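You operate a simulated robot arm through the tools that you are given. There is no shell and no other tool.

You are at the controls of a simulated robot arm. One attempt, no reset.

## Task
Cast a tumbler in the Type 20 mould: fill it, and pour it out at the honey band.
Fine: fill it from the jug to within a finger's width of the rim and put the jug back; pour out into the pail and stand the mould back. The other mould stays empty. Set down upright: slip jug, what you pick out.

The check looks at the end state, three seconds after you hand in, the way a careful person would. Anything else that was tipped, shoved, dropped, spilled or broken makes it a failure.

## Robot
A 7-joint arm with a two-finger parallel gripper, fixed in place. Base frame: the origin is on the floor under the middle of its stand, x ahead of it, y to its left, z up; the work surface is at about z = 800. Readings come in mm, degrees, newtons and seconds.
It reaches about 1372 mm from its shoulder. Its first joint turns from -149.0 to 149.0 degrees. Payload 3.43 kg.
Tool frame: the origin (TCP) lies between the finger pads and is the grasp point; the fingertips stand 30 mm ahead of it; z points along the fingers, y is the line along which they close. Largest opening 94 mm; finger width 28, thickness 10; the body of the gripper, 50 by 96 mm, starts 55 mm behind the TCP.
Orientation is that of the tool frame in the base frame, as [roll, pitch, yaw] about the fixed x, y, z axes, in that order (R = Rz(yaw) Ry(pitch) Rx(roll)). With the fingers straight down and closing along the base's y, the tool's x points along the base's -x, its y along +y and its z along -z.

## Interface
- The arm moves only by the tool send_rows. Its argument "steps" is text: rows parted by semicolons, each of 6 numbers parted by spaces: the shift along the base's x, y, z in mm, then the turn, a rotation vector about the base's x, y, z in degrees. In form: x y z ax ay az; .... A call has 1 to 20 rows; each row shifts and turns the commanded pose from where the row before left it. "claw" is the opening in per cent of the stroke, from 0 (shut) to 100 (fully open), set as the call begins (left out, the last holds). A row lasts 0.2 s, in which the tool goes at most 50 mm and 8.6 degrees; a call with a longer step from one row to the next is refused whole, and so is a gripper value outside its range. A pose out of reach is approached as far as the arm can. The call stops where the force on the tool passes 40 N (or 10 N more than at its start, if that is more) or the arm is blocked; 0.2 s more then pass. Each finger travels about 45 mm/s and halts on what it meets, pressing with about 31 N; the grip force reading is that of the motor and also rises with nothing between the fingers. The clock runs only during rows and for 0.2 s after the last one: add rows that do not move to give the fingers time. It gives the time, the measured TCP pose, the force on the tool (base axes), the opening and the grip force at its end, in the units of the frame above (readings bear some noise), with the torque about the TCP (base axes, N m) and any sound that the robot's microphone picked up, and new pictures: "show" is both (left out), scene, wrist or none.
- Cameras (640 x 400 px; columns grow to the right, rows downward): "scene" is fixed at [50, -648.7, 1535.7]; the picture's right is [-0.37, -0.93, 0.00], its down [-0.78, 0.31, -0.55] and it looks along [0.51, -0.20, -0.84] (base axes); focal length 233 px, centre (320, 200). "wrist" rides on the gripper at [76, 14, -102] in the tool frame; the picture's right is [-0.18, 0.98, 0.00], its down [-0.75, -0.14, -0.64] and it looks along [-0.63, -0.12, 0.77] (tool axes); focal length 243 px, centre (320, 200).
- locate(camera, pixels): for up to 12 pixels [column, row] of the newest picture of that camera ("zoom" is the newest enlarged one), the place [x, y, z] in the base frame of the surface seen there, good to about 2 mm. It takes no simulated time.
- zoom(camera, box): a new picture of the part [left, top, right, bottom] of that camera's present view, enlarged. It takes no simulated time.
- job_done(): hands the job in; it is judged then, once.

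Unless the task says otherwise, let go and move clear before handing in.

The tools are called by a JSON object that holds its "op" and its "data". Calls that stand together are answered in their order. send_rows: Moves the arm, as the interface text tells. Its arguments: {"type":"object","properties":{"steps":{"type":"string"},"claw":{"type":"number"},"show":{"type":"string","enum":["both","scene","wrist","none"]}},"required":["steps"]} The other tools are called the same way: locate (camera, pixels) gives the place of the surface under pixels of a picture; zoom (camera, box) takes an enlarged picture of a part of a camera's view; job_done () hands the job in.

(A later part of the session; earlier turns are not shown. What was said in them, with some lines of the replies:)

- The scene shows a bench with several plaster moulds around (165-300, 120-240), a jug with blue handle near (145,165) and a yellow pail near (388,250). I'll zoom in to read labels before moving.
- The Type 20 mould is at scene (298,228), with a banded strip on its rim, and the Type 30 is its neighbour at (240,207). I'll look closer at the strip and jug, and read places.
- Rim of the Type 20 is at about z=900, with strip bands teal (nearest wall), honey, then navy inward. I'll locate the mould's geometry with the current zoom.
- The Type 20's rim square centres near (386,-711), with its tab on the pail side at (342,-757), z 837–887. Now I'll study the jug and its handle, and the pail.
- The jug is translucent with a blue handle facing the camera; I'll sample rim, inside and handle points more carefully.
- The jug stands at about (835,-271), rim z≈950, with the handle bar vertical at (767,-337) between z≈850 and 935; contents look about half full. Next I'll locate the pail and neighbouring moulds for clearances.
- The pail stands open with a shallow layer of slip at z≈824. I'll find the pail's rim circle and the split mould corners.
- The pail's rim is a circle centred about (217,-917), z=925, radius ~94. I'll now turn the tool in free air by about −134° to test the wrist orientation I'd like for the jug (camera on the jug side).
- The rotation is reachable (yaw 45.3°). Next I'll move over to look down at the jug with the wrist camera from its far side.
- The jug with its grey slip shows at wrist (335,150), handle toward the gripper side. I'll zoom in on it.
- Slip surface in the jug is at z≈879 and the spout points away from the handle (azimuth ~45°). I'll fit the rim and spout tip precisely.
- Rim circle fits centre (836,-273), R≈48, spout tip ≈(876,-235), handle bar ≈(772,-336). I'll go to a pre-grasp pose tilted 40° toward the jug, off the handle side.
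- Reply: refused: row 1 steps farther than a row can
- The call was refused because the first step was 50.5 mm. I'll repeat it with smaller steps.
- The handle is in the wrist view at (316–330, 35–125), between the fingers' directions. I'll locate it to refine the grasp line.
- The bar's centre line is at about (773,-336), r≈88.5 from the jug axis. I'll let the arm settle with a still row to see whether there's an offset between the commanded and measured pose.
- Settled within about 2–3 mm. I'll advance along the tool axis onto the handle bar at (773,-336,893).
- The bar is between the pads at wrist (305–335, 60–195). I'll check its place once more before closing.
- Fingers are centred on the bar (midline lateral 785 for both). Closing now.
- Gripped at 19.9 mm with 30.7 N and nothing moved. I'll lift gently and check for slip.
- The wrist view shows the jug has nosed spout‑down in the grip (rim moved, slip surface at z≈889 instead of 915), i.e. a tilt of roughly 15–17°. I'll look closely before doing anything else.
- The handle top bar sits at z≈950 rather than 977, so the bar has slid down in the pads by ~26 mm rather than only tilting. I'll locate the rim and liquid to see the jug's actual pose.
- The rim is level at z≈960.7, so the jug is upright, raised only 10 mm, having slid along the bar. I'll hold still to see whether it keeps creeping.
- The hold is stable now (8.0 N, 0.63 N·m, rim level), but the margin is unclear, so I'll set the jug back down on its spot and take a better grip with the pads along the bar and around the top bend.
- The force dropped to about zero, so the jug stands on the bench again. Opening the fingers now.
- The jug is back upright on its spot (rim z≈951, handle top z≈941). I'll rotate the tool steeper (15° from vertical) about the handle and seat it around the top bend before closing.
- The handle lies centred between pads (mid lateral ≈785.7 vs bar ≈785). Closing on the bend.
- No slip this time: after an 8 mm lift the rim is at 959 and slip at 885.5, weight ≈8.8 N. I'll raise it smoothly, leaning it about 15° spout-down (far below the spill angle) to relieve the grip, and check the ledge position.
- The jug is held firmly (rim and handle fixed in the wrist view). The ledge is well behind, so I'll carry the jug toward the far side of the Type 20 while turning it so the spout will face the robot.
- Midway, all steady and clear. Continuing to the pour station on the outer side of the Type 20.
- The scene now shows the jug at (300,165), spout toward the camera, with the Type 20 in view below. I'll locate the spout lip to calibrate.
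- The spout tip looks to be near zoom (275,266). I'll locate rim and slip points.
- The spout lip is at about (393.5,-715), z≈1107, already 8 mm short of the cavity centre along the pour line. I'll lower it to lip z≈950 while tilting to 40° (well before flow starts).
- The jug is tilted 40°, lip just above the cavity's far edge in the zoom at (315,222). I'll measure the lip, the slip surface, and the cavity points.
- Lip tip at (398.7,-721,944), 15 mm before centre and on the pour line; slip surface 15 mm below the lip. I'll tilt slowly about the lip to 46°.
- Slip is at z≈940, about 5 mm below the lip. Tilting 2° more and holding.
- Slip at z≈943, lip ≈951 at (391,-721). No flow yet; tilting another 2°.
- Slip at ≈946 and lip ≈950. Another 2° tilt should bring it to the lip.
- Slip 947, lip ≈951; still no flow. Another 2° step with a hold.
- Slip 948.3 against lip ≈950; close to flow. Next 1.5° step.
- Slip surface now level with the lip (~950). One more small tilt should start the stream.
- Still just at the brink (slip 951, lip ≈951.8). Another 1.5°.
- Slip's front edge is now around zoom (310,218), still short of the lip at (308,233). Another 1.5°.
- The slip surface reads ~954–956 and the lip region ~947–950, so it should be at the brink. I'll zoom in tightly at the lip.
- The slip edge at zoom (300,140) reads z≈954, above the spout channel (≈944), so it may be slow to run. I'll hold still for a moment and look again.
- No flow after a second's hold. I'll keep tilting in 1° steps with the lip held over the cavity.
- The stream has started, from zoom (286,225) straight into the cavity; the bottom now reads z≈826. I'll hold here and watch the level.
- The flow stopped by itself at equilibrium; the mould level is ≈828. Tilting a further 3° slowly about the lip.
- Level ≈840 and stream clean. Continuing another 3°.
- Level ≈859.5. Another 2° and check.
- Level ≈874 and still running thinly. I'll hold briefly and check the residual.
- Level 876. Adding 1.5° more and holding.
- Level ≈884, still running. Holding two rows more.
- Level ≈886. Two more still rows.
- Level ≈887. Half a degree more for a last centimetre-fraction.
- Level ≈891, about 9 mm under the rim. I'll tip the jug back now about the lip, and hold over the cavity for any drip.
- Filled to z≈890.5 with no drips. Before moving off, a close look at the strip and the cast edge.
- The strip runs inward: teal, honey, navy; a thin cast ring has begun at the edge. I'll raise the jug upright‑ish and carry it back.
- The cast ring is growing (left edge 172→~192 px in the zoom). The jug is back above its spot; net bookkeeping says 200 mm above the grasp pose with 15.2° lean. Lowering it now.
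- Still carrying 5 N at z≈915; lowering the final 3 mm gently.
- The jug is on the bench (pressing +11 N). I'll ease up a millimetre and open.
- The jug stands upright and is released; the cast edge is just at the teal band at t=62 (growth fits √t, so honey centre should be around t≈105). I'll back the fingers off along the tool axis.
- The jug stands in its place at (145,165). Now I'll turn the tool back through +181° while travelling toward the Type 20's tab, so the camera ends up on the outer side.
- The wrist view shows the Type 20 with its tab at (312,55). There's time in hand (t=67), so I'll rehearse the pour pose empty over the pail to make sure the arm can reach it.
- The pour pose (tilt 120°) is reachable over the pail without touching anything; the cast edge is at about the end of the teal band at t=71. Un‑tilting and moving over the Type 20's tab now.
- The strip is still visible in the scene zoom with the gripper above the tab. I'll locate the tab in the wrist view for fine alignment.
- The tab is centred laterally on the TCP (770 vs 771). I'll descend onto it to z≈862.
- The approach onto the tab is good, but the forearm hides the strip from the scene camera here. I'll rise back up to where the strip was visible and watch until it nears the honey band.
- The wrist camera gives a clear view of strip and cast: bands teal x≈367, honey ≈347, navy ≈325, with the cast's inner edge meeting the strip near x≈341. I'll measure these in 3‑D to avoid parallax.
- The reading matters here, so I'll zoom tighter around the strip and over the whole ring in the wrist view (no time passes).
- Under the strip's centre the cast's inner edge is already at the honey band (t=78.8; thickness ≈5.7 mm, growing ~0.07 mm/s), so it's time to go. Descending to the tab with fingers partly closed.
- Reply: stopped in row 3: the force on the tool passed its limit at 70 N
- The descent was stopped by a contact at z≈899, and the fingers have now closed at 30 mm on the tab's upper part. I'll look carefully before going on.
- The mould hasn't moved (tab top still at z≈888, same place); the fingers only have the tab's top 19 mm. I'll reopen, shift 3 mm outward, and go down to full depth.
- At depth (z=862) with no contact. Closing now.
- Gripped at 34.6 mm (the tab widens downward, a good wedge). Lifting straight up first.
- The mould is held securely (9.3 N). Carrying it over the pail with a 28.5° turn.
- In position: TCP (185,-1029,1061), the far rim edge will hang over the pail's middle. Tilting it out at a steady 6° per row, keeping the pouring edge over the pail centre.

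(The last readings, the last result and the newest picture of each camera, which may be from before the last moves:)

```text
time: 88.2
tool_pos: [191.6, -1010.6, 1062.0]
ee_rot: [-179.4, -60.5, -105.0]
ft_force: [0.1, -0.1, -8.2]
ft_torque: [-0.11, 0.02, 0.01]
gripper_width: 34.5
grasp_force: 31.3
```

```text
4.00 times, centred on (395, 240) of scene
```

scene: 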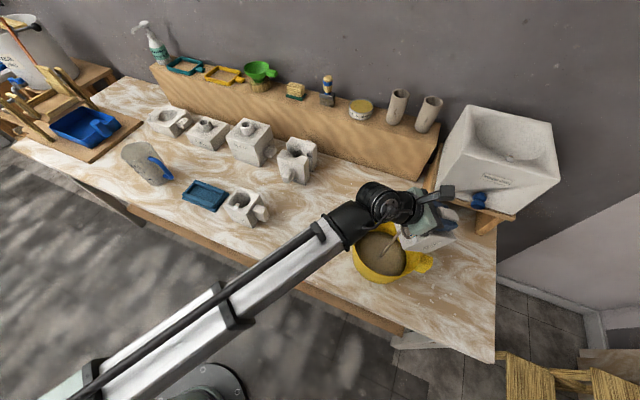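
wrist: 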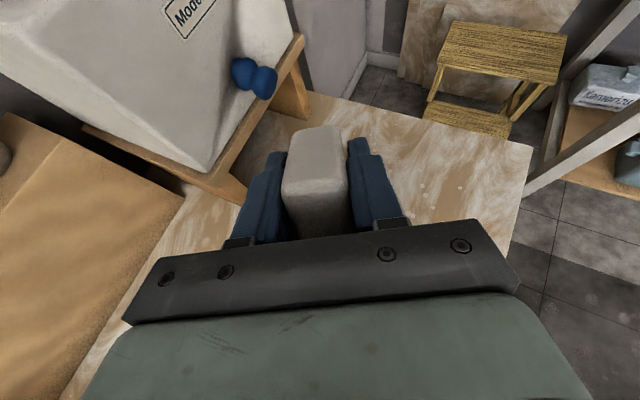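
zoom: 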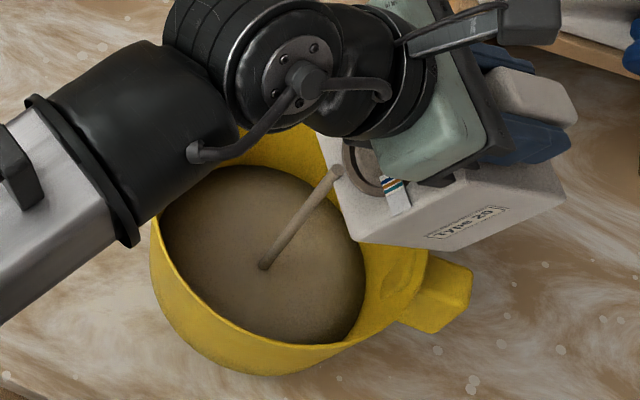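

The stream falls well inside the pail (zoom (265,265)). Continuing the tilt to 120°.

{"op": "send_rows", "data": {"steps": "1.99 7.44 0 -5.796 1.554 0; 2.23 8.31 1 -5.796 1.554 0; 2.41 8.98 2 -5.796 1.554 0; 2.56 9.56 2 -5.796 1.554 0; 2.72 10.14 2 -5.796 1.554 0; 2.82 10.53 3 -5.796 1.554 0; 2.87 10.72 3 -5.796 1.554 0; 2.93 10.92 3 -5.796 1.554 0; 2.95 11.01 3 -5.796 1.554 0; 2.93 10.92 3 -5.796 1.554 0", "show": "scene"}}

{"op": "zoom", "data": {"camera": "scene", "box": [340, 190, 450, 290]}}

```text
time: 90.4
tool_pos: [219.3, -913.2, 1084.7]
ee_rot: [0.6, -59.5, 75.1]
ft_force: [0.2, 0.0, -6.7]
ft_torque: [0.28, -0.14, -0.05]
gripper_width: 34.4
grasp_force: 31.2
```

scene: 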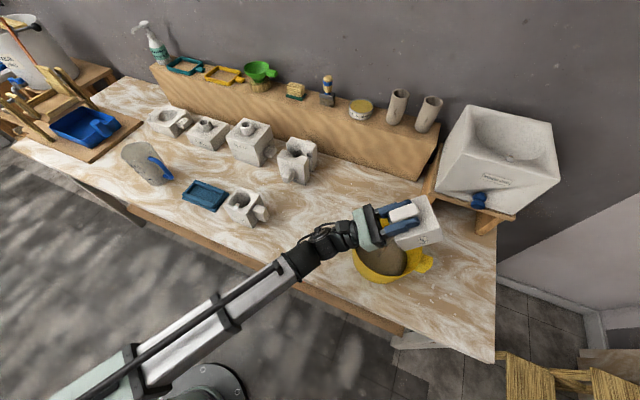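

```text
4.00 times, centred on (395, 240) of scene
```

zoom: 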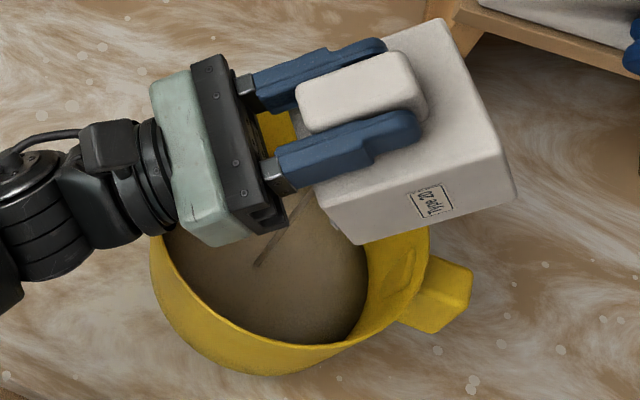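

Nearly drained, a thin stream still falling into the pail. Holding to let it drip out.

{"op": "send_rows", "data": {"steps": "0 0 0 0 0 0; 0 0 0 0 0 0; 0 0 0 0 0 0; 0 0 0 0 0 0; 0 0 0 0 0 0; 0 0 0 0 0 0; 0 0 0 0 0 0; 0 0 0 0 0 0", "show": "none"}}

{"op": "zoom", "data": {"camera": "scene", "box": [340, 190, 450, 290]}}

```text
time: 92.2
tool_pos: [217.4, -914.1, 1083.5]
ee_rot: [0.6, -59.5, 75.1]
ft_force: [-0.3, 0.0, -7.3]
ft_torque: [0.26, -0.07, 0.0]
gripper_width: 34.4
grasp_force: 30.5
```

```text
4.00 times, centred on (395, 240) of scene
```

zoom: 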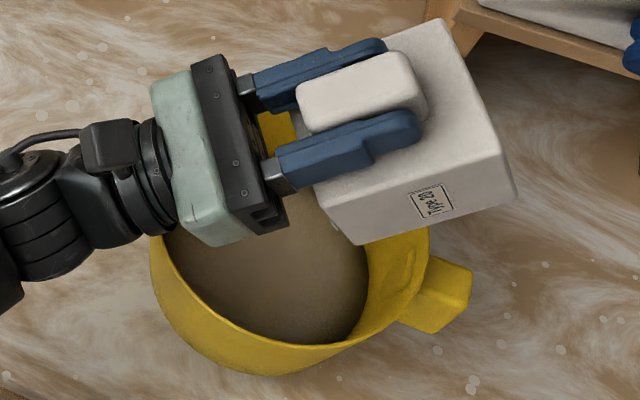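

The stream has ended. A little more dwell for drips, then I'll right the mould along the same path above the pail.

{"op": "send_rows", "data": {"steps": "0 0 0 0 0 0; 0 0 0 0 0 0; 0 0 0 0 0 0; 0 0 0 0 0 0; 0 0 0 0 0 0; 0 0 0 0 0 0; 0 0 0 0 0 0; 0 0 0 0 0 0; -2.93 -10.92 -3 5.796 -1.554 0; -2.95 -11.01 -3 5.796 -1.554 0; -2.93 -10.92 -3 5.796 -1.554 0; -2.87 -10.72 -3 5.796 -1.554 0; -2.82 -10.53 -3 5.796 -1.554 0; -2.72 -10.14 -2 5.796 -1.554 0; -2.56 -9.56 -2 5.796 -1.554 0; -2.41 -8.98 -2 5.796 -1.554 0; -2.23 -8.31 -1 5.796 -1.554 0; -1.99 -7.44 0 5.796 -1.554 0", "show": "scene"}}

{"op": "zoom", "data": {"camera": "scene", "box": [340, 190, 450, 290]}}

```text
time: 96.0
tool_pos: [191.4, -1012.0, 1061.7]
ee_rot: [-179.3, -60.2, -105.0]
ft_force: [0.2, -0.1, -7.2]
ft_torque: [-0.04, 0.05, 0.03]
gripper_width: 34.3
grasp_force: 30.9
```

scene: 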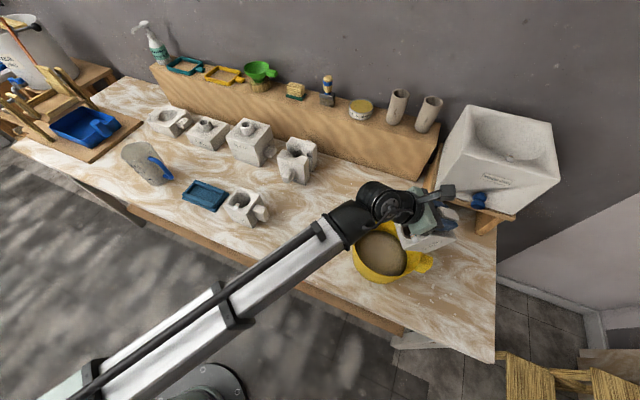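

```text
4.00 times, centred on (395, 240) of scene
```

zoom: 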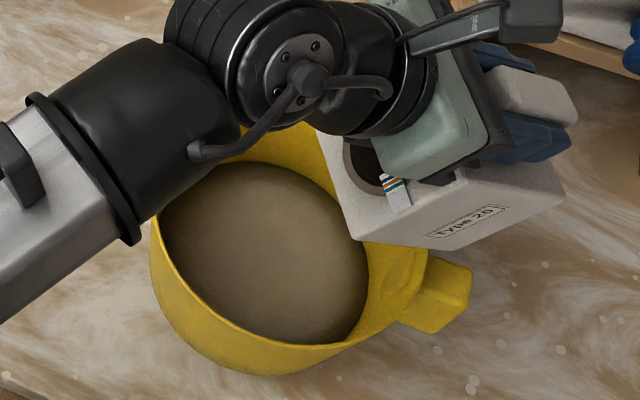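

No drips; the mould is empty inside. Righting it fully.

{"op": "send_rows", "data": {"steps": "-1.79 -6.67 0 5.796 -1.554 0; -1.5 -5.6 0 5.796 -1.554 0; -1.27 -4.73 0 5.796 -1.554 0; -0.96 -3.57 0 5.796 -1.554 0; -0.65 -2.42 0 5.796 -1.554 0; -0.36 -1.35 0 5.796 -1.554 0; -0.05 -0.19 0 5.796 -1.554 0; 0.23 0.87 0 5.796 -1.554 0; 0.57 2.13 0 5.796 -1.554 0; 0.85 3.19 0 5.796 -1.554 0; 0 0 0 0 0 0", "show": "scene"}}

```text
time: 98.4
tool_pos: [186.4, -1030.4, 1061.8]
ee_rot: [-179.4, -0.3, -105.0]
ft_force: [-0.6, -0.2, -7.6]
ft_torque: [-0.38, 0.09, 0.04]
gripper_width: 34.6
grasp_force: 31.3
```

scene: 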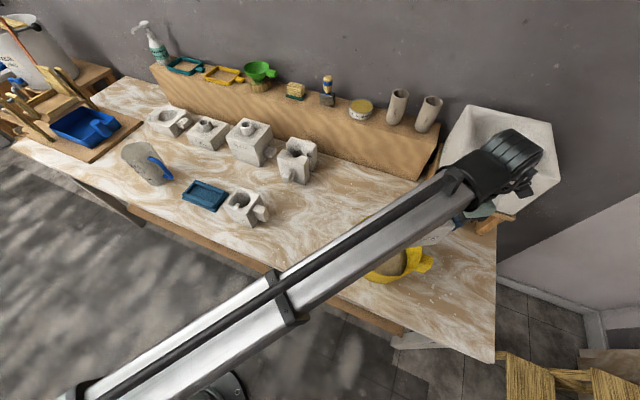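

Righted. Carrying it back along the same route to above its old spot.

{"op": "send_rows", "data": {"steps": "8.7 15.1 0 0 0 -2.5; 15.3 26.5 0 0 0 -3.5; 21.9 37.8 0 0 0 -3.5; 21.9 37.8 0 0 0 -3.5; 21.9 37.8 -12 0 0 -3.5; 21.9 37.8 -15 0 0 -3.5; 21.9 37.8 -22 0 0 -3.5; 15.3 26.5 -35 0 0 -3; 8.7 15.1 -40 0 0 -2; 0 0 0 0 0 0; 0 0 0 0 0 0", "show": "both"}}

{"op": "zoom", "data": {"camera": "scene", "box": [270, 195, 340, 260]}}

```text
time: 100.8
tool_pos: [343.7, -755.8, 937.5]
ee_rot: [-179.4, -0.4, -133.5]
ft_force: [1.1, 0.4, -6.9]
ft_torque: [-0.27, 0.26, 0.01]
gripper_width: 34.1
grasp_force: 31.2
```

scene: 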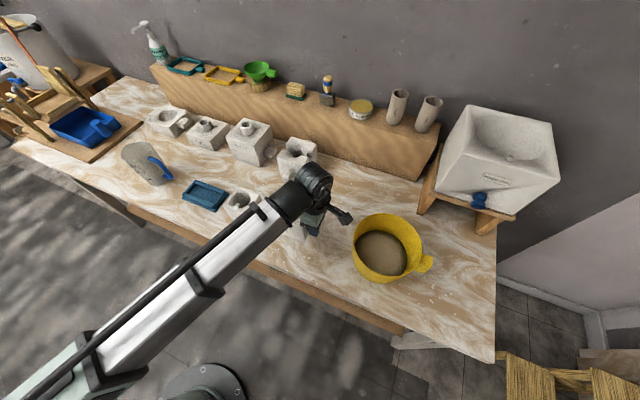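
wrist: 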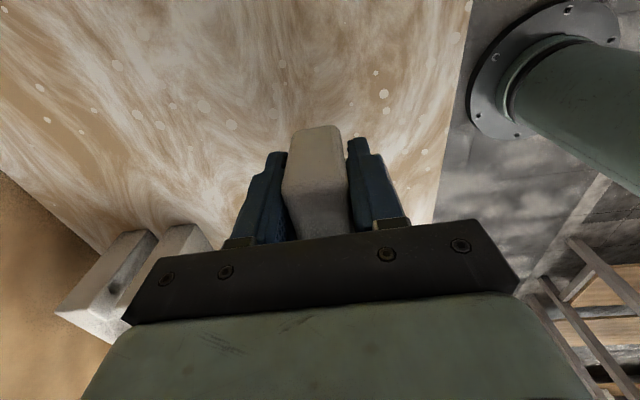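

```text
6.15 times, centred on (305, 228) of scene
```

zoom: 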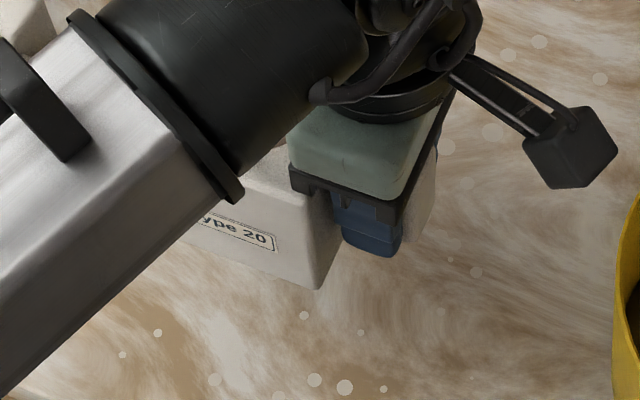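

Directly above its old place, no spill marks. Lowering gently.

{"op": "send_rows", "data": {"steps": "0 0 -18 0 0 0; 0 0 -25 0 0 0; 0 0 -17 0 0 0; 0 0 -8 0 0 0; 0 0 -4 0 0 0; 0 0 0 0 0 0", "show": "none"}}

{"op": "send_rows", "data": {"steps": "0 0 -1.5 0 0 0; 0 0 0 0 0 0; 0 0 0 0 0 0", "show": "none"}}

```text
time: 102.2
tool_pos: [343.6, -757.7, 866.3]
ee_rot: [-179.4, -0.3, -133.5]
ft_force: [-0.9, 0.0, -6.8]
ft_torque: [-0.32, 0.25, 0.02]
gripper_width: 34.6
grasp_force: 31.1
```

```text
time: 103.0
tool_pos: [343.4, -757.7, 865.1]
ee_rot: [-179.4, -0.2, -133.5]
ft_force: [-0.3, -1.2, -3.4]
ft_torque: [0.06, 0.12, 0.05]
gripper_width: 34.3
grasp_force: 31.3
```

First contact (load down from 6.8 to 3.4 N). One more millimetre.

{"op": "send_rows", "data": {"steps": "0 0 -0.8 0 0 0; 0 0 0 0 0 0", "show": "none"}}

```text
time: 103.6
tool_pos: [344.0, -756.9, 864.2]
ee_rot: [-179.4, -0.3, -133.5]
ft_force: [-1.2, -1.3, 5.3]
ft_torque: [0.98, -0.22, -0.02]
gripper_width: 34.1
grasp_force: 31.2
```

The mould is standing (now +5.3 N). Opening the fingers.

{"op": "send_rows", "data": {"steps": "0 0 0 0 0 0; 0 0 0 0 0 0; 0 0 0 0 0 0; 0 0 0 0 0 0", "claw": 75, "show": "wrist"}}

{"op": "send_rows", "data": {"steps": "-2 -2 8 0 0 0; 0 0 20 0 0 0; 0 0 40 0 0 0; 0 0 40 0 0 0; 0 0 30 0 0 0; 0 0 0 0 0 0", "show": "both"}}

{"op": "zoom", "data": {"camera": "wrist", "box": [260, 50, 400, 210]}}

{"op": "zoom", "data": {"camera": "scene", "box": [270, 195, 340, 260]}}

```text
time: 104.6
tool_pos: [343.3, -757.6, 865.3]
ee_rot: [-179.4, -0.4, -133.4]
ft_force: [-0.6, -0.1, -0.9]
ft_torque: [0.0, 0.01, -0.01]
gripper_width: 70.3
grasp_force: 0.1
```

wrist: 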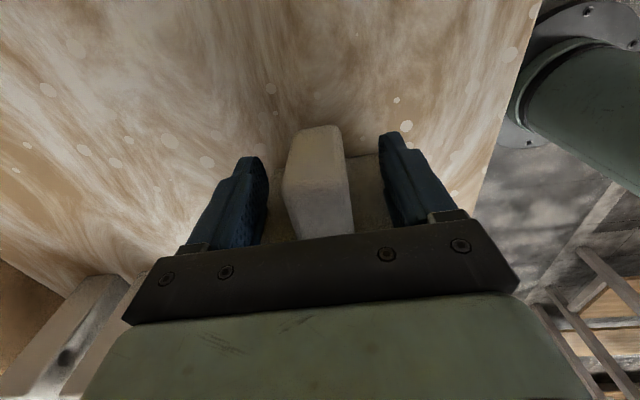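

```text
time: 106.0
tool_pos: [342.2, -758.9, 1003.4]
ee_rot: [-179.4, -0.3, -133.4]
ft_force: [0.5, 0.1, 1.2]
ft_torque: [0.02, 0.0, -0.03]
gripper_width: 70.4
grasp_force: 0.0
```

scene: 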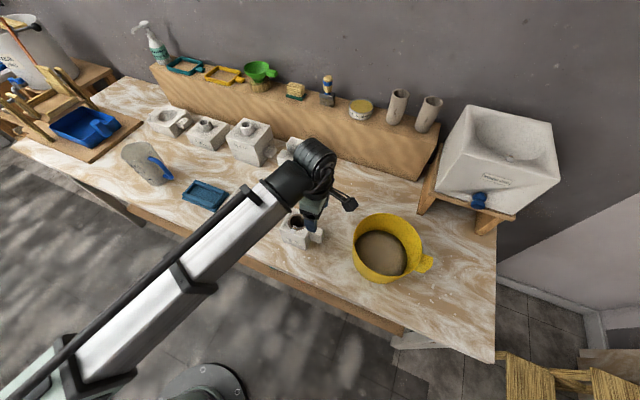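
wrist: 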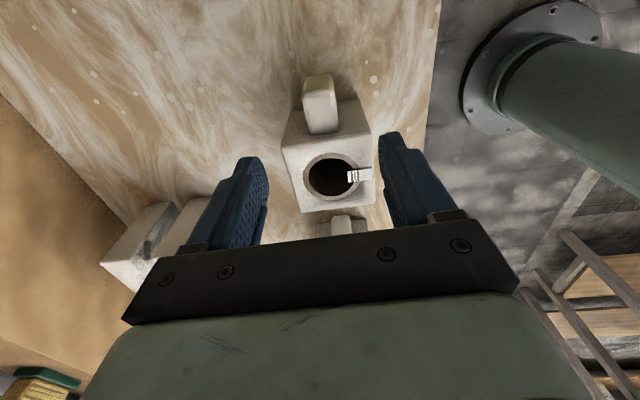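

```text
2.50 times, centred on (330, 130) of wrist
```

zoom: 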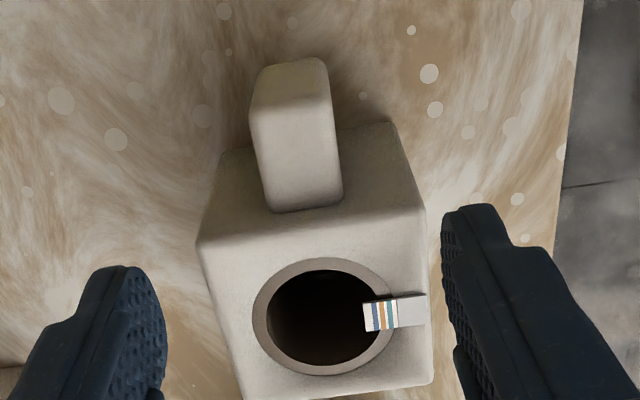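

```text
6.15 times, centred on (305, 228) of scene
```

zoom: 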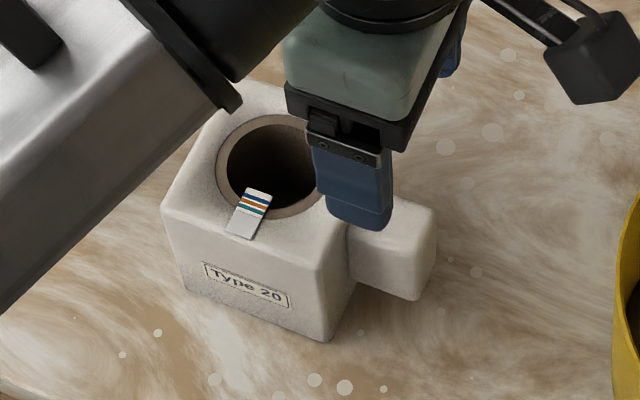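

The mould stands back in place with a hollow cast inside. I'll check the cast edge against the strip up close.

{"op": "zoom", "data": {"camera": "wrist", "box": [338, 155, 378, 195]}}

{"op": "locate", "data": {"camera": "zoom", "pixels": [[350, 240], [300, 240], [270, 240], [250, 240], [220, 240], [270, 180], [250, 180], [300, 330]]}}

{"op": "zoom", "data": {"camera": "wrist", "box": [290, 130, 390, 215]}}

```text
10.00 times, centred on (358, 175) of wrist
```

zoom: 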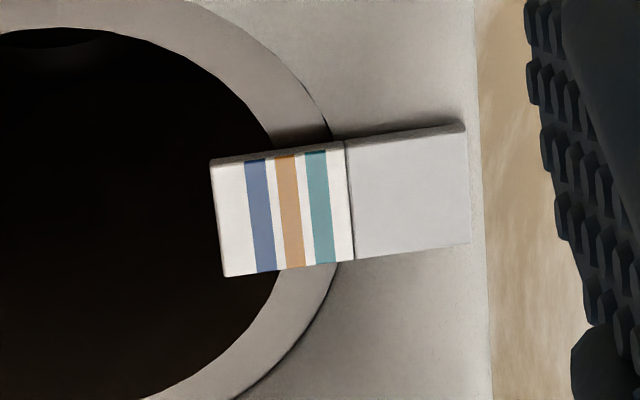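

```text
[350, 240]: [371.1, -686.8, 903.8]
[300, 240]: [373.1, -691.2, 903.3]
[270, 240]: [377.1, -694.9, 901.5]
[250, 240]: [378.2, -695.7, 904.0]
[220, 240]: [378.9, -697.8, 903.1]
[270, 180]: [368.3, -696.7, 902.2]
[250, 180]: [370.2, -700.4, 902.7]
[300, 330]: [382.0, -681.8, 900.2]
```

```text
4.71 times, centred on (340, 172) of wrist
```

zoom: 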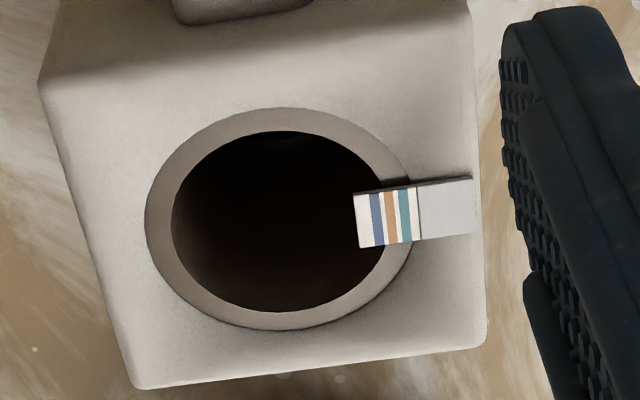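

The cast edge lies under the honey band (about 6.4 mm wall). Now I'll raise the arm clear and inspect the whole scene.

{"op": "send_rows", "data": {"steps": "0 0 40 0 0 0; 0 0 45 0 0 0; 10 20 45 0 0 0; 25 35 20 0 0 0; 30 38 0 0 0 0; 30 38 0 0 0 0; 30 38 0 0 0 0; 25 30 0 0 0 0; 0 0 0 0 0 0", "show": "both"}}

{"op": "zoom", "data": {"camera": "scene", "box": [100, 125, 220, 215]}}

{"op": "zoom", "data": {"camera": "scene", "box": [260, 180, 450, 300]}}

{"op": "zoom", "data": {"camera": "scene", "box": [215, 175, 345, 260]}}

```text
refused: row 3 steps farther than a row can; nothing moved
```

```text
4.44 times, centred on (160, 170) of scene
```

zoom: 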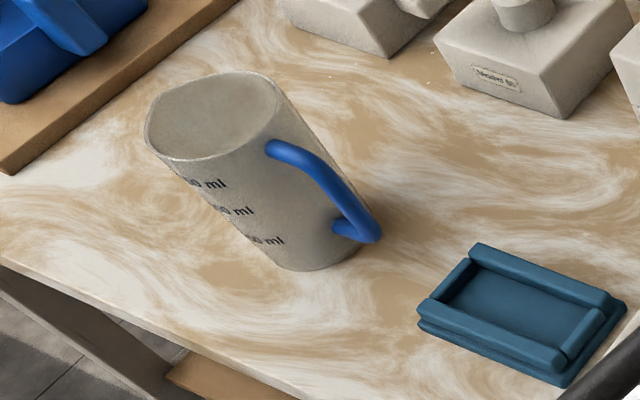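

```text
3.33 times, centred on (355, 240) of scene
```

zoom: 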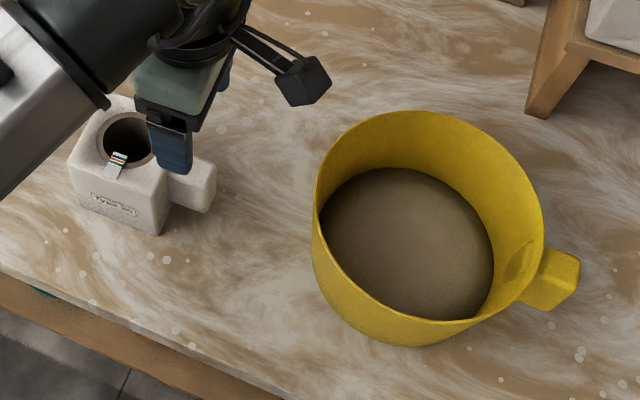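

```text
4.71 times, centred on (280, 218) of scene
```

zoom: 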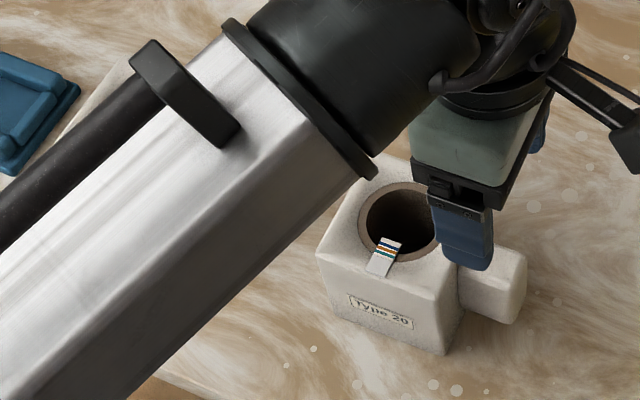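

The jug and pail look fine with no spills; the move was refused for one oversized row. I'll repeat it with smaller steps to clear the view.

{"op": "send_rows", "data": {"steps": "0 0 40 0 0 0; 0 0 45 0 0 0; 10 15 40 0 0 0; 20 30 20 0 0 0; 28 36 0 0 0 0; 28 36 0 0 0 0; 28 36 0 0 0 0; 28 36 0 0 0 0; 28 36 0 0 0 0; 28 36 0 0 0 0; 28 36 0 0 0 0; 0 0 0 0 0 0", "show": "both"}}

{"op": "zoom", "data": {"camera": "scene", "box": [215, 175, 345, 260]}}

{"op": "zoom", "data": {"camera": "scene", "box": [288, 212, 308, 230]}}

```text
time: 108.6
tool_pos: [565.6, -465.3, 1142.0]
ee_rot: [-178.9, -0.3, -133.5]
ft_force: [-0.3, -0.1, -0.4]
ft_torque: [0.01, -0.04, 0.0]
gripper_width: 70.7
grasp_force: 0.1
out of reach, approached as far as the arm can: row 11
```

scene: 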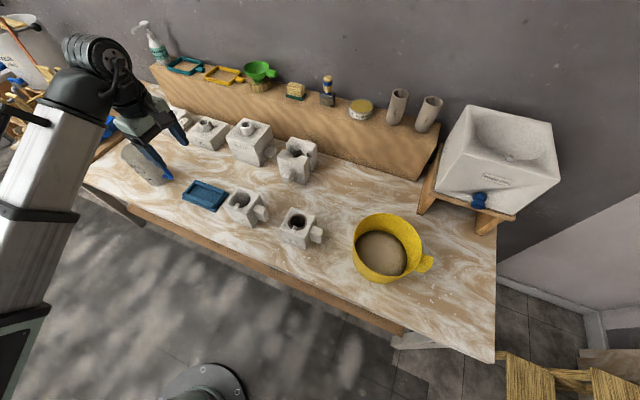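
wrist: 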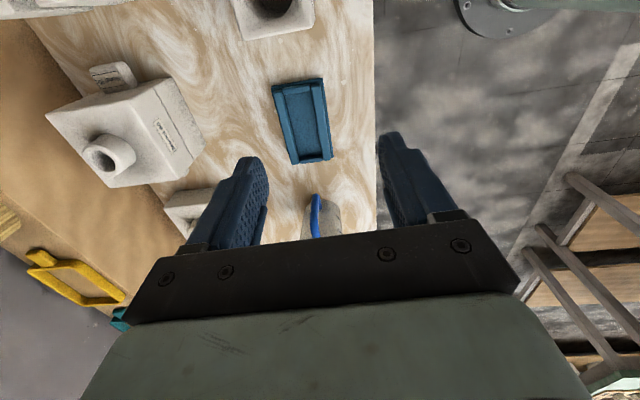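

```text
4.71 times, centred on (280, 218) of scene
```

zoom: 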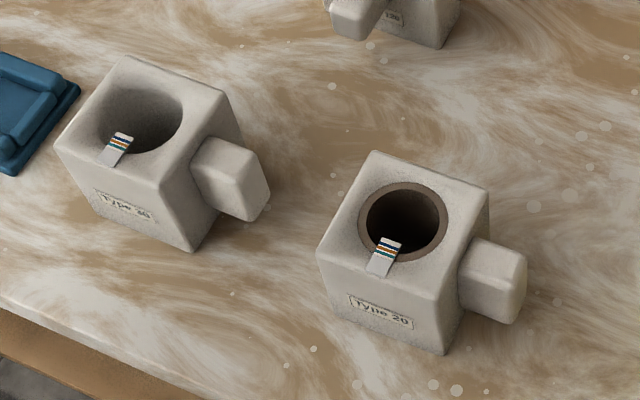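

```text
16.00 times, centred on (298, 221) of scene
```

zoom: 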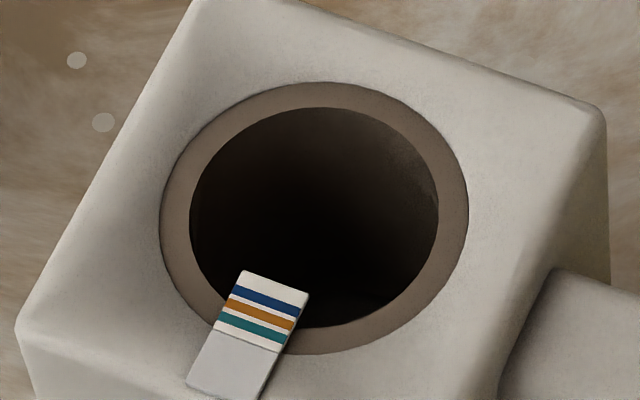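

Everything is in place. The Type 20 stands upright with a hollow cast whose edge sits at the honey band. The Type 30 is empty, the jug is back upright at (145,165), the pail holds the drained slip, and there are no spills. The arm is clear, so I'm handing in.

{"op": "job_done", "data": {}}

```text
The job is handed in.
```

I cast the tumbler in the Type 20 mould and handed the job in. I don't have the check's result.

- **Fill:** the slip came up to about 9 mm below the rim, and nothing spilled or dripped while pouring.
- **Jug:** it is back upright on its old spot. On the first lift it slid about 26 mm in the grip without tipping, so I set it down and took a firmer hold.
- **Pour-out:** I tipped the mould out into the pail between about 86 and 90 s. The wall is roughly 6.4 mm thick. Its inner edge sits under the honey band along the strip's centre line, and slightly past it, toward navy, at the strip's sides.
- **Mould:** it stands upright within a millimetre or two of its old place. On the way down to grip it, the fingers hit something at about 70 N, but the mould didn't move.
- **Rest of the bench:** the Type 30 is empty, and the pail and everything else look undisturbed. The arm is open and clear.
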